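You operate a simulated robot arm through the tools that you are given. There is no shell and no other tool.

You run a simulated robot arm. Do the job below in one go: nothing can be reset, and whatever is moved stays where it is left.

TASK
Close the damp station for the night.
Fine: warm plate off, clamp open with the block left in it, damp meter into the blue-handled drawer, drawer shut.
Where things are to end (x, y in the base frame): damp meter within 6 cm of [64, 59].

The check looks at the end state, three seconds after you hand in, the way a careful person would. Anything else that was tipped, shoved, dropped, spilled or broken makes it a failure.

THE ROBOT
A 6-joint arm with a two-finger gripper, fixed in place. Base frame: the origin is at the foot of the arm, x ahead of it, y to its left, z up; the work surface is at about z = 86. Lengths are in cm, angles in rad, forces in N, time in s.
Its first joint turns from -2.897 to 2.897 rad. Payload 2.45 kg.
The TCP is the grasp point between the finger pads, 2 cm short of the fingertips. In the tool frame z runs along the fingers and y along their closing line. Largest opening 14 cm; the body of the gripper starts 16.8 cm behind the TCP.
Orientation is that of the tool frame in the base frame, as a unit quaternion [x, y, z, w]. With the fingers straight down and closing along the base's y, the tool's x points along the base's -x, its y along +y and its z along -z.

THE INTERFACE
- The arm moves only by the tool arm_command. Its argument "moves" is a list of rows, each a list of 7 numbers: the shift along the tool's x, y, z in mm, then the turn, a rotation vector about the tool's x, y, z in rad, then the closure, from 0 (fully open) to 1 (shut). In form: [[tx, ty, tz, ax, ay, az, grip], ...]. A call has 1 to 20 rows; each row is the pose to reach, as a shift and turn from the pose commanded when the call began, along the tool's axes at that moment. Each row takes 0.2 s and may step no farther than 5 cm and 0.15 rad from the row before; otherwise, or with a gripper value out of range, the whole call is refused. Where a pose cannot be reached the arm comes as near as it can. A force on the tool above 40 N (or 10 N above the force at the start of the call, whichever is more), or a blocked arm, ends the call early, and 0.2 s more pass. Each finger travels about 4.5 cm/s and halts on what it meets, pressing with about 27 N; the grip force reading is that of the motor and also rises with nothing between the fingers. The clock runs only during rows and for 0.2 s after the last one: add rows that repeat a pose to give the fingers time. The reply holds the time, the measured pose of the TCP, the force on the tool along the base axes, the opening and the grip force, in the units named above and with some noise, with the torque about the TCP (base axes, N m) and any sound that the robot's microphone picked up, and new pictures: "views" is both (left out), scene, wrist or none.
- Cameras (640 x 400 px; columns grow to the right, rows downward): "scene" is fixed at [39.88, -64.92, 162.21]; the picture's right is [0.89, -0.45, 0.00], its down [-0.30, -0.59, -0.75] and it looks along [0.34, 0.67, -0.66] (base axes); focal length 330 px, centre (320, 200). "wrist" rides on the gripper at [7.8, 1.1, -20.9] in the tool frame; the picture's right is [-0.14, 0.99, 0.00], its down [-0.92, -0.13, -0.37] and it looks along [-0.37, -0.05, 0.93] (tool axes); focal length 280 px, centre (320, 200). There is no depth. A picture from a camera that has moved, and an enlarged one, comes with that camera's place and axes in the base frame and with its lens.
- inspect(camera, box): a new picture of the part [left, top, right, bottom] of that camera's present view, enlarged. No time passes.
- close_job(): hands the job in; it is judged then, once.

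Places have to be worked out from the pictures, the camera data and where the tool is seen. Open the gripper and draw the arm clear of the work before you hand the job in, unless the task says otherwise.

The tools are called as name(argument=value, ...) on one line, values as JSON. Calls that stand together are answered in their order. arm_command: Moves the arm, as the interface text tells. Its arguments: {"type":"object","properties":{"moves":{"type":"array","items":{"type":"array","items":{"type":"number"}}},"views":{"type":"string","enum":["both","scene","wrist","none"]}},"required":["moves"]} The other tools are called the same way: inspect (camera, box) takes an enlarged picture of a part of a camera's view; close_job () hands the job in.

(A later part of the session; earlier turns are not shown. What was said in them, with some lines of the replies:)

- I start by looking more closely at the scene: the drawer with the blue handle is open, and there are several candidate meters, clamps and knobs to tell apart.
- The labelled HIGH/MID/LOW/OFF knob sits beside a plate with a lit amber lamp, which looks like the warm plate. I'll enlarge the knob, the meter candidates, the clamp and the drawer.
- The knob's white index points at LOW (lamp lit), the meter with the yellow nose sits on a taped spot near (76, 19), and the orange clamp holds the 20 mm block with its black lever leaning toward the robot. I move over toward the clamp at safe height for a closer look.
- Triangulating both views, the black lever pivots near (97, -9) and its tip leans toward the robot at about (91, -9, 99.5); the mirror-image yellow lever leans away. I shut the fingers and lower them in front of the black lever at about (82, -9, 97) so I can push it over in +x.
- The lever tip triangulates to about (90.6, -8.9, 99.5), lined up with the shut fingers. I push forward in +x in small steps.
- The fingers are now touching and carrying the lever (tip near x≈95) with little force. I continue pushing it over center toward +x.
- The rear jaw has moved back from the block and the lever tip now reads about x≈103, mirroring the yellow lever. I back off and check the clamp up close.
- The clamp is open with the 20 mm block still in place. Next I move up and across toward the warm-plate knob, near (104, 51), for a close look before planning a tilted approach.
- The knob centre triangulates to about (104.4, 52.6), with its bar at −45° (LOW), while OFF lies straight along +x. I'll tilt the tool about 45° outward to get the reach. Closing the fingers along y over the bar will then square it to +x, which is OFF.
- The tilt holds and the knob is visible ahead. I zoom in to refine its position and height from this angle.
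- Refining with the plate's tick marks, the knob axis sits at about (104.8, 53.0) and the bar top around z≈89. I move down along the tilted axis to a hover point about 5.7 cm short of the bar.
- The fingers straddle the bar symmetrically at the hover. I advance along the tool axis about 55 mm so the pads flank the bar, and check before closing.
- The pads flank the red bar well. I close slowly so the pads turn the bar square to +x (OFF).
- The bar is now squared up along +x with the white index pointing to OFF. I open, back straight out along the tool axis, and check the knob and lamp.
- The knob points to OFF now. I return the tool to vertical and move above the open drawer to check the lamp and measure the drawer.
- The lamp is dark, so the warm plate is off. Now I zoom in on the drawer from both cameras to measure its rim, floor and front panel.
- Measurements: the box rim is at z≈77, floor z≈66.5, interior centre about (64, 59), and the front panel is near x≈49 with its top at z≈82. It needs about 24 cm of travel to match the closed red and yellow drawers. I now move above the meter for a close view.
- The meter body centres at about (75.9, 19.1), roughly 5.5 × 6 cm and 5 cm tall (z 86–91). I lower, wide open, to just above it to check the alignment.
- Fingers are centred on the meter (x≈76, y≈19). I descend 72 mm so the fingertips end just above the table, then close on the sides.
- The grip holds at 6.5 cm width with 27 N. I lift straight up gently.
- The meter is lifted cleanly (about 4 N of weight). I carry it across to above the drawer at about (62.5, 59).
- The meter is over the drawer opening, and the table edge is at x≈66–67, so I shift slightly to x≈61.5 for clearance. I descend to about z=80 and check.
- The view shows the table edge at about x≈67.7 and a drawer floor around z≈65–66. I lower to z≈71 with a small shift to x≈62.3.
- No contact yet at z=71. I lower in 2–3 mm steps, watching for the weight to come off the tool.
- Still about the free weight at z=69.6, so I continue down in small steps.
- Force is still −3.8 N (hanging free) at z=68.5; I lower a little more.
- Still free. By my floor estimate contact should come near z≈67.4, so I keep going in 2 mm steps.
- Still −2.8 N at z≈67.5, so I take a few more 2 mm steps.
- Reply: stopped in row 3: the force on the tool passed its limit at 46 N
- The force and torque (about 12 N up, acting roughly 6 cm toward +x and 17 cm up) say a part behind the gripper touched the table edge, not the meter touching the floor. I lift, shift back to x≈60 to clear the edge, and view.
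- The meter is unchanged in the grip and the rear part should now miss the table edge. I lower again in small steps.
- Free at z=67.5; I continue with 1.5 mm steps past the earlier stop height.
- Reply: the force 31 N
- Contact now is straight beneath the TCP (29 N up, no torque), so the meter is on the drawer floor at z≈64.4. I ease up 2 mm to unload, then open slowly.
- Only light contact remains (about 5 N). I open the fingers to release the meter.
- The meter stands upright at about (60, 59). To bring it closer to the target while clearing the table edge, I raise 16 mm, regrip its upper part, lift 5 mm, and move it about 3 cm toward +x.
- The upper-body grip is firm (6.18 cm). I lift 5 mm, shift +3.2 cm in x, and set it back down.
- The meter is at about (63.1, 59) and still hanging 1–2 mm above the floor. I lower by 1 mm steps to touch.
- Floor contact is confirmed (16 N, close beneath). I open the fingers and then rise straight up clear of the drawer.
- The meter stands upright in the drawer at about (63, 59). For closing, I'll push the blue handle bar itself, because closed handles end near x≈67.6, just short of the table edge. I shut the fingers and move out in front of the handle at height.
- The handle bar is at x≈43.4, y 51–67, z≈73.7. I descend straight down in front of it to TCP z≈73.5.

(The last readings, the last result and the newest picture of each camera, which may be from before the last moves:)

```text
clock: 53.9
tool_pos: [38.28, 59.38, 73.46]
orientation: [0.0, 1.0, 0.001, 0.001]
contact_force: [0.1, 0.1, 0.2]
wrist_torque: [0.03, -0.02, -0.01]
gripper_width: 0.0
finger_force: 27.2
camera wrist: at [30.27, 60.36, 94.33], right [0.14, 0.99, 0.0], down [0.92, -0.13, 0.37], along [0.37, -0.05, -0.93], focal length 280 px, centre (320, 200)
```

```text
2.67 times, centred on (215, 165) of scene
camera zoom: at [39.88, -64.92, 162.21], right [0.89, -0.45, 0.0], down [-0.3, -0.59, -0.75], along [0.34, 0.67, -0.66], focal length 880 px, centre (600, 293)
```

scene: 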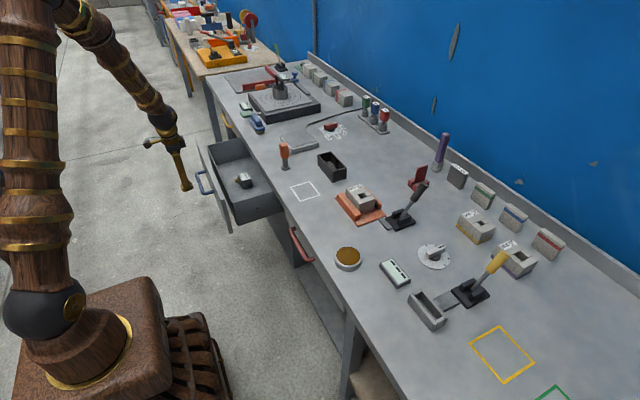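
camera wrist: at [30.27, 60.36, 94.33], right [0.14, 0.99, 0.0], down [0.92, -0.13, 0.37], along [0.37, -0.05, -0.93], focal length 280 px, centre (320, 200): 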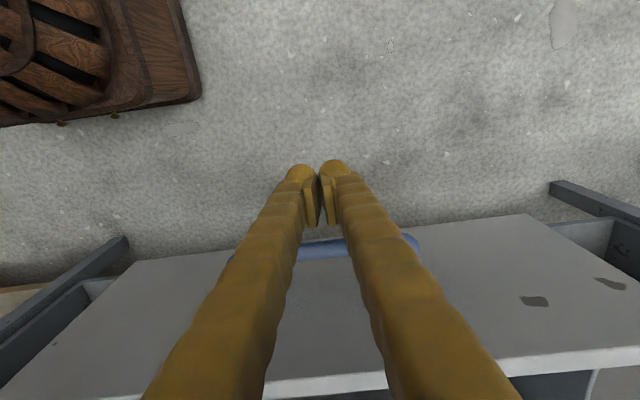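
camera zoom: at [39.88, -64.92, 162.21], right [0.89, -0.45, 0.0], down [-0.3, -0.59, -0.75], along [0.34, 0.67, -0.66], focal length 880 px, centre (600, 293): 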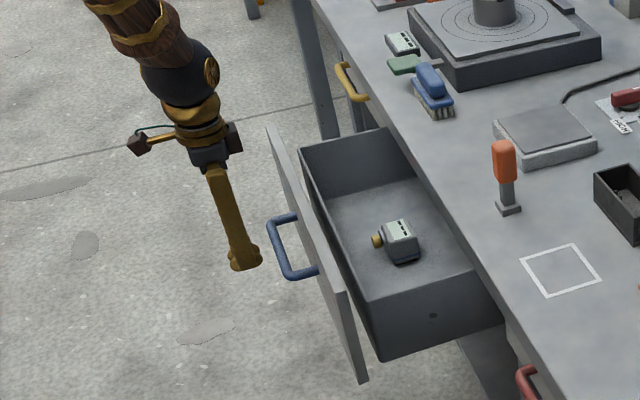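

Fingers are lined up with the blue bar. I push it in +x gently, ramping up to about 6 cm/s so the meter doesn't slide.

arm_command(moves=[[-8, 0, 0, 0, 0, 0, 1], [-16, 0, 0, 0, 0, 0, 1], [-21, 0, 0, 0, 0, 0, 1], [-26, 0, 0, 0, 0, 0, 1], [-32, 0, 0, 0, 0, 0, 1], [-39, 0, 0, 0, 0, 0, 1], [-48, 0, 0, 0, 0, 0, 1], [-58, 0, 0, 0, 0, 0, 1], [-68, 0, 0, 0, 0, 0, 1], [-78, 0, 0, 0, 0, 0, 1]])

inspect(camera="scene", box=[140, 90, 290, 240])

```text
clock: 56.0
tool_pos: [45.91, 59.03, 73.7]
orientation: [0.0, 1.0, 0.001, 0.002]
contact_force: [0.4, -0.1, 0.2]
wrist_torque: [-0.02, -0.02, 0.0]
gripper_width: 0.0
finger_force: 29.7
camera wrist: at [38.02, 60.12, 94.53], right [0.14, 0.99, 0.0], down [0.92, -0.13, 0.37], along [0.37, -0.05, -0.93], focal length 280 px, centre (320, 200)
```

scene: 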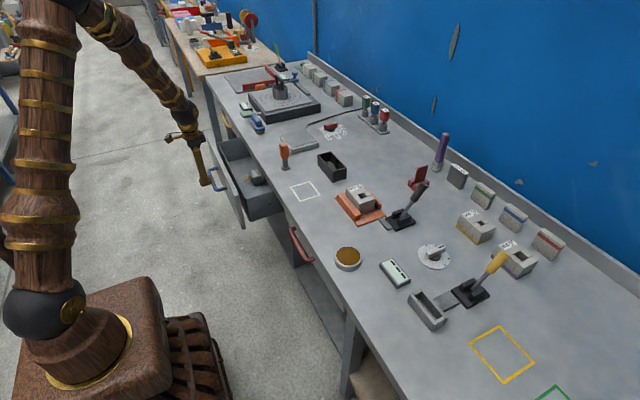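
wrist: 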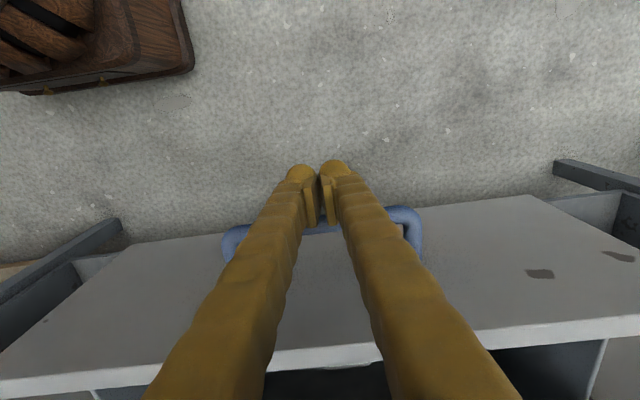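

```text
2.67 times, centred on (215, 165) of scene
camera zoom: at [39.88, -64.92, 162.21], right [0.89, -0.45, 0.0], down [-0.3, -0.59, -0.75], along [0.34, 0.67, -0.66], focal length 880 px, centre (600, 293)
```

zoom: 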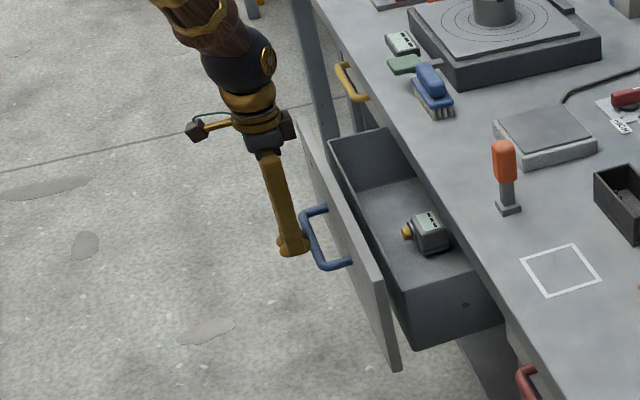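

The drawer slides freely with the meter riding steadily inside. I continue pushing another 15 cm.

arm_command(moves=[[-6, 0, 0, 0, 0, 0, 1], [-14, 0, 0, 0, 0, 0, 1], [-23, 0, 0, 0, 0, 0, 1], [-33, 0, 0, 0, 0, 0, 1], [-43, 0, 0, 0, 0, 0, 1], [-53, 0, 0, 0, 0, 0, 1], [-63, 0, 0, 0, 0, 0, 1], [-73, 0, 0, 0, 0, 0, 1], [-83, 0, 0, 0, 0, 0, 1], [-93, 0, 0, 0, 0, 0, 1], [-103, 0, 0, 0, 0, 0, 1], [-113, 0, 0, 0, 0, 0, 1], [-123, 0, 0, 0, 0, 0, 1], [-133, 0, 0, 0, 0, 0, 1], [-142, 0, 0, 0, 0, 0, 1], [-150, 0, 0, 0, 0, 0, 1]])

inspect(camera="scene", box=[180, 90, 330, 270])

```text
clock: 59.5
tool_pos: [60.86, 58.95, 73.7]
orientation: [0.001, 1.0, 0.001, 0.001]
contact_force: [-1.3, 0.3, -0.8]
wrist_torque: [0.02, 0.02, 0.03]
gripper_width: 0.02
finger_force: 29.2
camera wrist: at [53.02, 60.12, 94.6], right [0.14, 0.99, 0.0], down [0.92, -0.13, 0.37], along [0.37, -0.05, -0.93], focal length 280 px, centre (320, 200)
```

scene: 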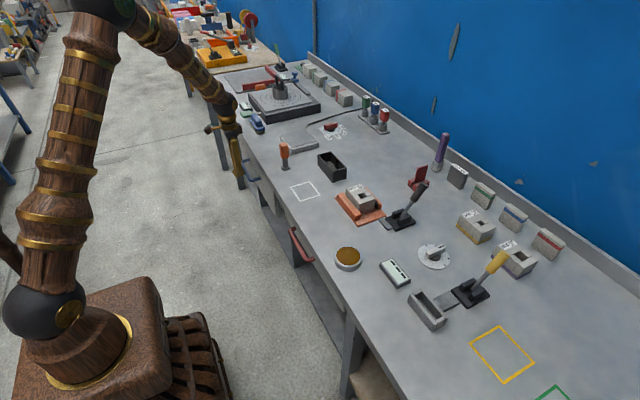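
wrist: 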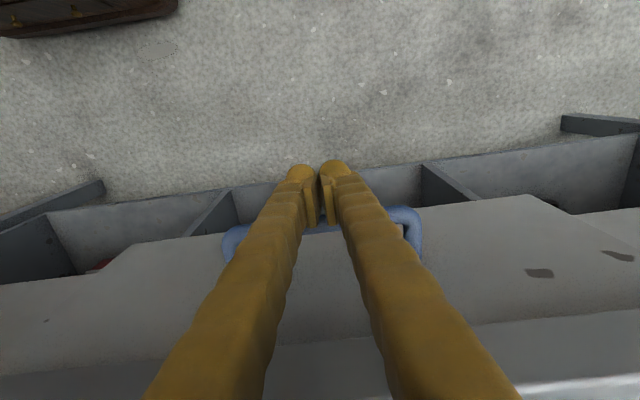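

```text
2.22 times, centred on (255, 180) of scene
camera zoom: at [39.88, -64.92, 162.21], right [0.89, -0.45, 0.0], down [-0.3, -0.59, -0.75], along [0.34, 0.67, -0.66], focal length 734 px, centre (464, 244)
```

zoom: 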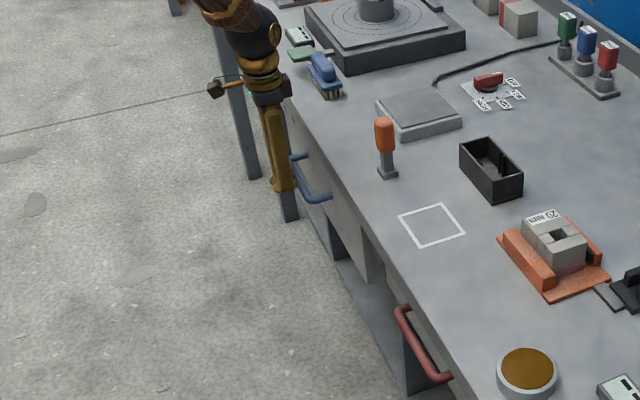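

The drawer is nearly in, with about 3–4 cm to go. I push on in 4–5 mm steps until it meets its stop.

arm_command(moves=[[-5, 0, 0, 0, 0, 0, 1], [-10, 0, 0, 0, 0, 0, 1], [-15, 0, 0, 0, 0, 0, 1], [-20, 0, 0, 0, 0, 0, 1], [-24, 0, 0, 0, 0, 0, 1], [-28, 0, 0, 0, 0, 0, 1], [-31, 0, 0, 0, 0, 0, 1], [-34, 0, 0, 0, 0, 0, 1]])

inspect(camera="scene", box=[180, 90, 330, 270])

```text
clock: 61.2
tool_pos: [64.36, 59.01, 73.75]
orientation: [0.0, 1.0, 0.001, 0.002]
contact_force: [-1.5, -0.1, -0.1]
wrist_torque: [-0.01, 0.0, 0.02]
gripper_width: 0.6
finger_force: 29.5
camera wrist: at [56.43, 60.11, 94.53], right [0.14, 0.99, 0.0], down [0.92, -0.13, 0.37], along [0.37, -0.05, -0.93], focal length 280 px, centre (320, 200)
```

scene: 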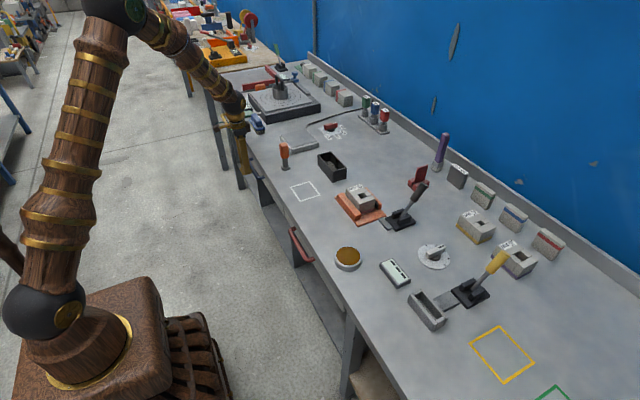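
wrist: 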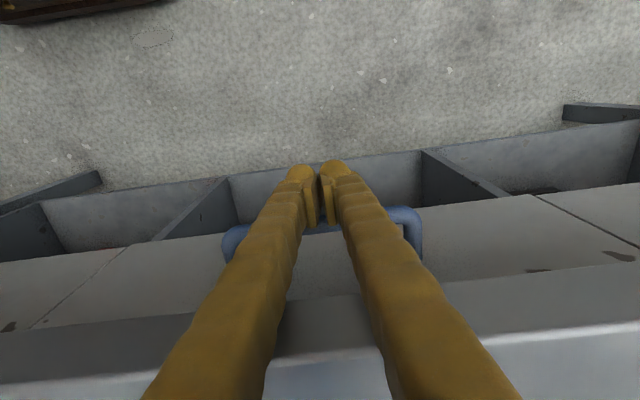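

```text
2.22 times, centred on (255, 180) of scene
camera zoom: at [39.88, -64.92, 162.21], right [0.89, -0.45, 0.0], down [-0.3, -0.59, -0.75], along [0.34, 0.67, -0.66], focal length 734 px, centre (464, 244)
```

zoom: 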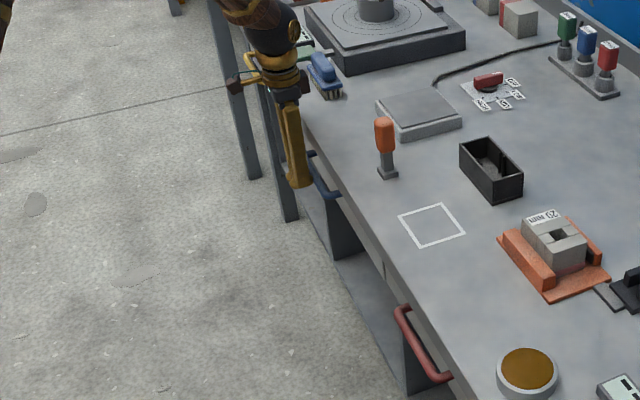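

The panel now looks nearly flush with its neighbours. I zoom in to judge the remaining gap.

inspect(camera="wrist", box=[400, 120, 640, 300])

inspect(camera="wrist", box=[0, 160, 260, 360])

inspect(camera="wrist", box=[220, 130, 430, 270])

```text
2.22 times, centred on (520, 210) of wrist
camera zoom: at [56.43, 60.11, 94.53], right [0.14, 0.99, 0.0], down [0.92, -0.13, 0.37], along [0.37, -0.05, -0.93], focal length 623 px, centre (-124, 178)
```

zoom: 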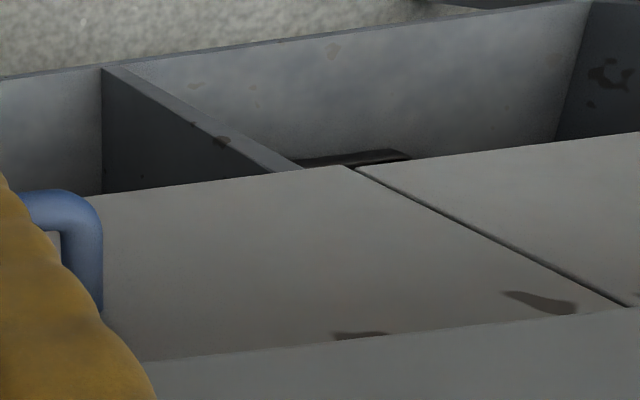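

```text
2.00 times, centred on (130, 260) of wrist
camera zoom: at [56.43, 60.11, 94.53], right [0.14, 0.99, 0.0], down [0.92, -0.13, 0.37], along [0.37, -0.05, -0.93], focal length 561 px, centre (700, 80)
```

zoom: 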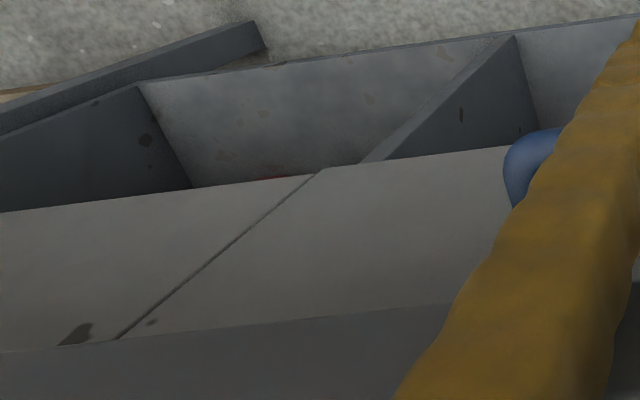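

```text
2.86 times, centred on (325, 200) of wrist
camera zoom: at [56.43, 60.11, 94.53], right [0.14, 0.99, 0.0], down [0.92, -0.13, 0.37], along [0.37, -0.05, -0.93], focal length 801 px, centre (306, 200)
```

zoom: 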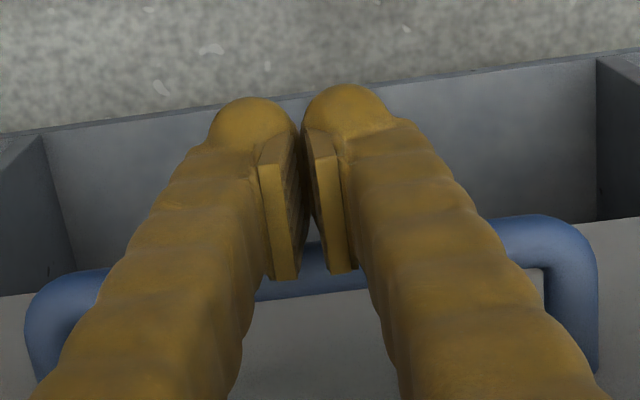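

The panel is within a millimetre or two of flush. I push in 1.5 mm steps to seat it against the stop.

arm_command(moves=[[-1.5, 0, 0, 0, 0, 0, 1], [-3, 0, 0, 0, 0, 0, 1], [-4.5, 0, 0, 0, 0, 0, 1], [-6, 0, 0, 0, 0, 0, 1]])

inspect(camera="wrist", box=[400, 120, 640, 300])

```text
clock: 62.4
tool_pos: [64.73, 59.02, 73.6]
orientation: [0.0, 1.0, 0.0, 0.0]
contact_force: [-5.7, 0.2, 0.0]
wrist_torque: [0.04, 0.03, -0.02]
gripper_width: 0.59
finger_force: 29.5
stopped in row 4: the force on the tool passed its limit at 41 N (the readings are from after the stop); the commanded pose is now the measured one
camera wrist: at [56.82, 60.12, 94.41], right [0.14, 0.99, 0.0], down [0.92, -0.13, 0.37], along [0.36, -0.05, -0.93], focal length 280 px, centre (320, 200)
```

scene: 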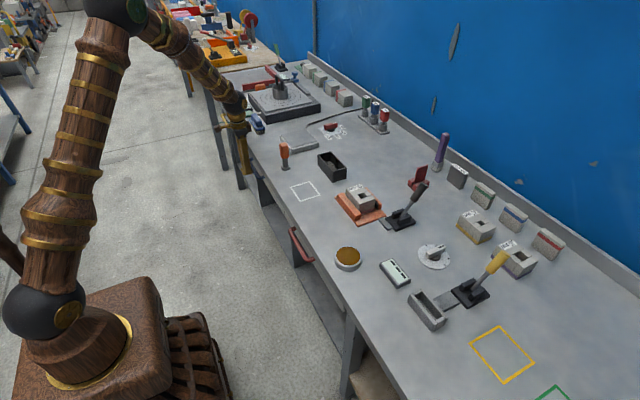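
wrist: 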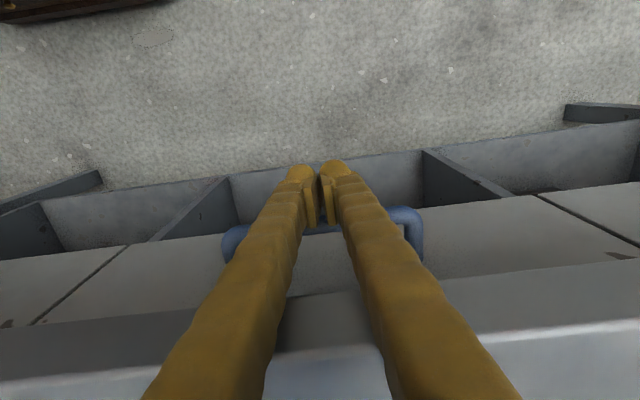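

```text
2.22 times, centred on (520, 210) of wrist
camera zoom: at [56.82, 60.12, 94.41], right [0.14, 0.99, 0.0], down [0.92, -0.13, 0.37], along [0.36, -0.05, -0.93], focal length 623 px, centre (-124, 178)
```

zoom: 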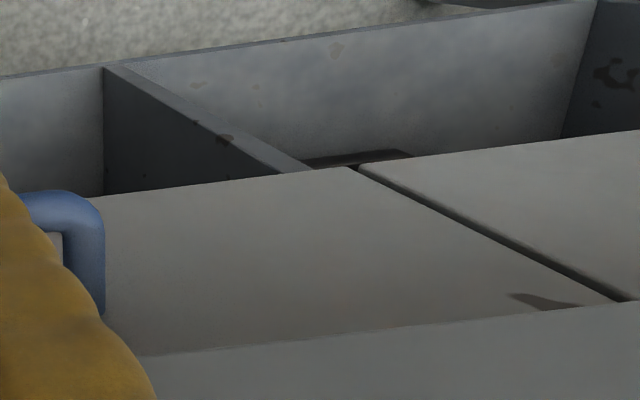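

The push stopped at 41 N at the handle height with no torque, so the drawer is against its stop and flush with its neighbours. I back straight off the handle and then rise.

arm_command(moves=[[10, 0, 0, 0, 0, 0, 1], [30, 0, 0, 0, 0, 0, 1], [60, 0, 0, 0, 0, 0, 1], [100, 0, 0, 0, 0, 0, 1], [130, 0, -20, 0, 0, 0, 0.8], [150, 0, -60, 0, 0, 0, 0.6], [160, 0, -105, 0, 0, 0, 0.4], [165, 0, -150, 0, 0, 0, 0.3], [170, 0, -195, 0, 0, 0, 0.2], [175, 0, -240, 0, 0, 0, 0], [180, 0, -285, 0, 0, 0, 0], [180, 0, -330, 0, 0, 0, 0]])

inspect(camera="scene", box=[180, 90, 360, 270])

inspect(camera="wrist", box=[40, 160, 620, 400])

```text
clock: 65.0
tool_pos: [46.67, 58.99, 106.75]
orientation: [0.0, 1.0, 0.0, 0.0]
contact_force: [1.2, -0.7, -0.6]
wrist_torque: [-0.04, -0.03, 0.0]
gripper_width: 14.0
finger_force: 0.0
camera wrist: at [38.89, 60.13, 127.54], right [0.14, 0.99, 0.0], down [0.92, -0.13, 0.37], along [0.36, -0.05, -0.93], focal length 280 px, centre (320, 200)
```

scene: 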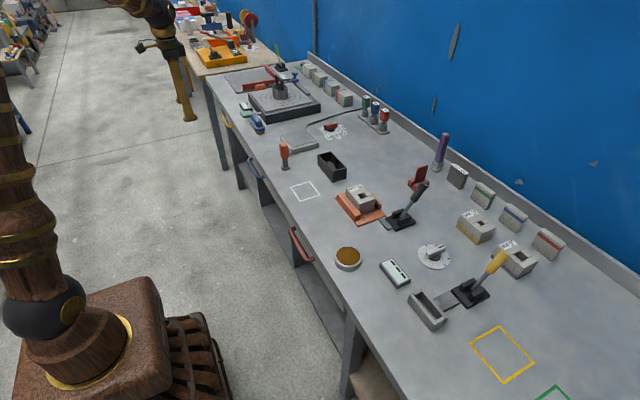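
wrist: 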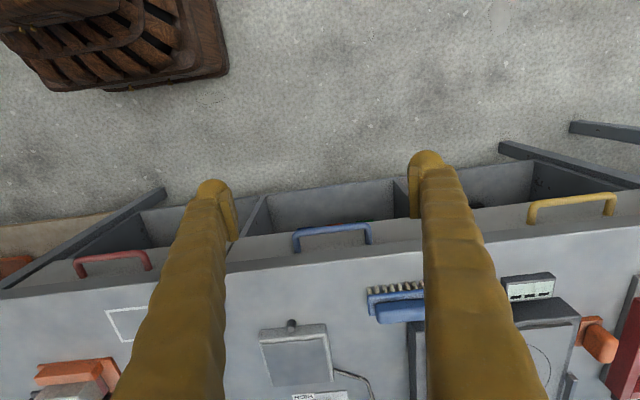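

```text
2.22 times, centred on (270, 180) of scene
camera zoom: at [39.88, -64.92, 162.21], right [0.89, -0.45, 0.0], down [-0.3, -0.59, -0.75], along [0.34, 0.67, -0.66], focal length 734 px, centre (431, 244)
```

zoom: 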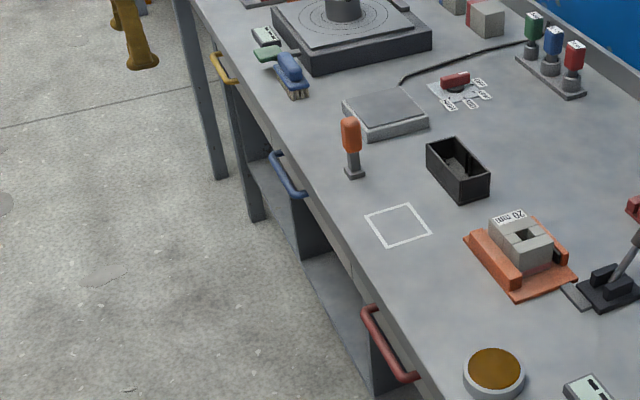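

```text
1.10 times, centred on (330, 280) of wrist
camera zoom: at [38.89, 60.13, 127.54], right [0.14, 0.99, 0.0], down [0.92, -0.13, 0.37], along [0.36, -0.05, -0.93], focal length 309 px, centre (309, 112)
```

zoom: 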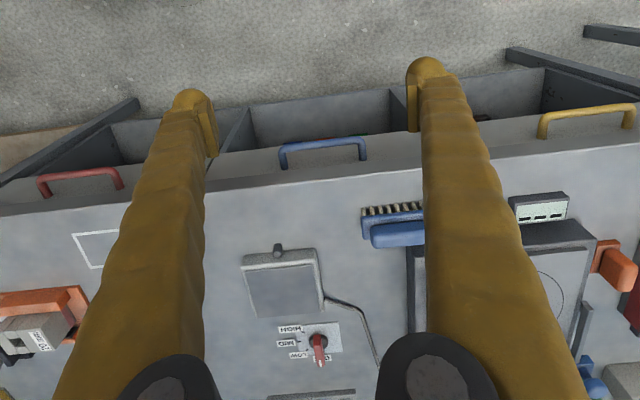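

All three drawer fronts now line up and nothing else has moved. I take a last close look at the knob, lamp and clamp before handing in.

inspect(camera="scene", box=[275, 105, 445, 245])

inspect(camera="wrist", box=[230, 200, 420, 400])

```text
2.86 times, centred on (360, 175) of scene
camera zoom: at [39.88, -64.92, 162.21], right [0.89, -0.45, 0.0], down [-0.3, -0.59, -0.75], along [0.34, 0.67, -0.66], focal length 943 px, centre (206, 271)
```

zoom: 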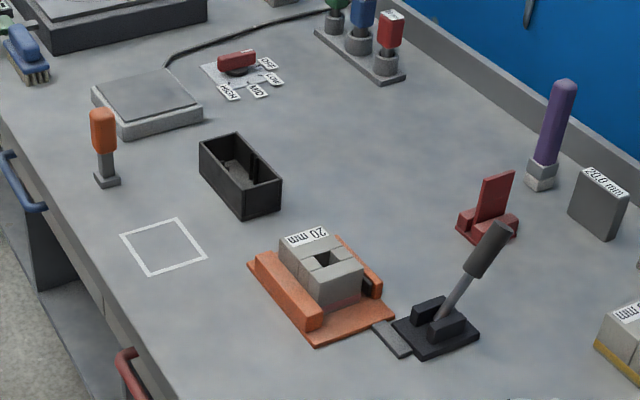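

```text
2.00 times, centred on (325, 300) of wrist
camera zoom: at [38.89, 60.13, 127.54], right [0.14, 0.99, 0.0], down [0.92, -0.13, 0.37], along [0.36, -0.05, -0.93], focal length 561 px, centre (310, 0)
```

zoom: 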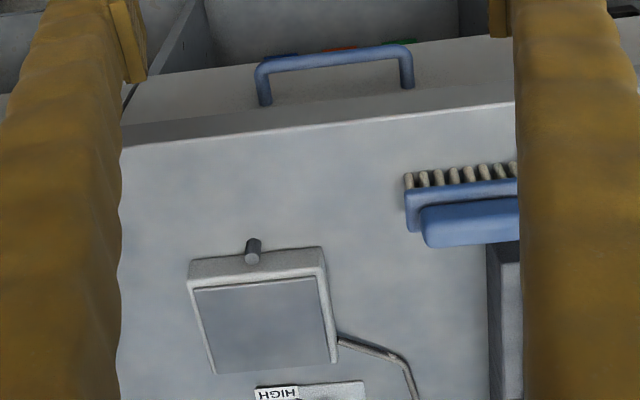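

The knob is at OFF with the lamp dark, and the clamp is open with the 20 mm block still in it. The meter is in the blue-handled drawer, which is shut, and the arm is clear with the gripper open, so I hand in the job.

close_job()

```text
The job is handed in.
```

The damp station is closed for the night and I've handed the job in. I haven't seen the check's result.

- **Warm plate:** the knob points at OFF and the lamp is dark.
- **Clamp:** the black lever is thrown over, the rear jaw has moved back, and the 20 mm block is still in place.
- **Damp meter:** I took this to be the grey box with the yellow nose, as nothing in view was labelled "damp meter". It stands upright in the blue-handled drawer.
- **Drawer:** pushed in until it met its stop, with the front level with the drawers on either side.

**Meter position:** I set the meter down at about (63, 59) while the drawer was open, about 1 cm from your [64, 59]. Shutting the drawer carried it roughly 24 cm further in, to about x = 87. With the drawer shut, [64, 59] lies in front of the bench edge, so I read it as the spot inside the open drawer. If the check measures from the base with the drawer shut, the meter will be out of range.

While I was lowering the meter, the back of the gripper bumped the bench edge once and the arm stopped itself at 46 N. I saw nothing moved or damaged in the pictures afterwards. The gripper is open and the arm is clear of the bench.
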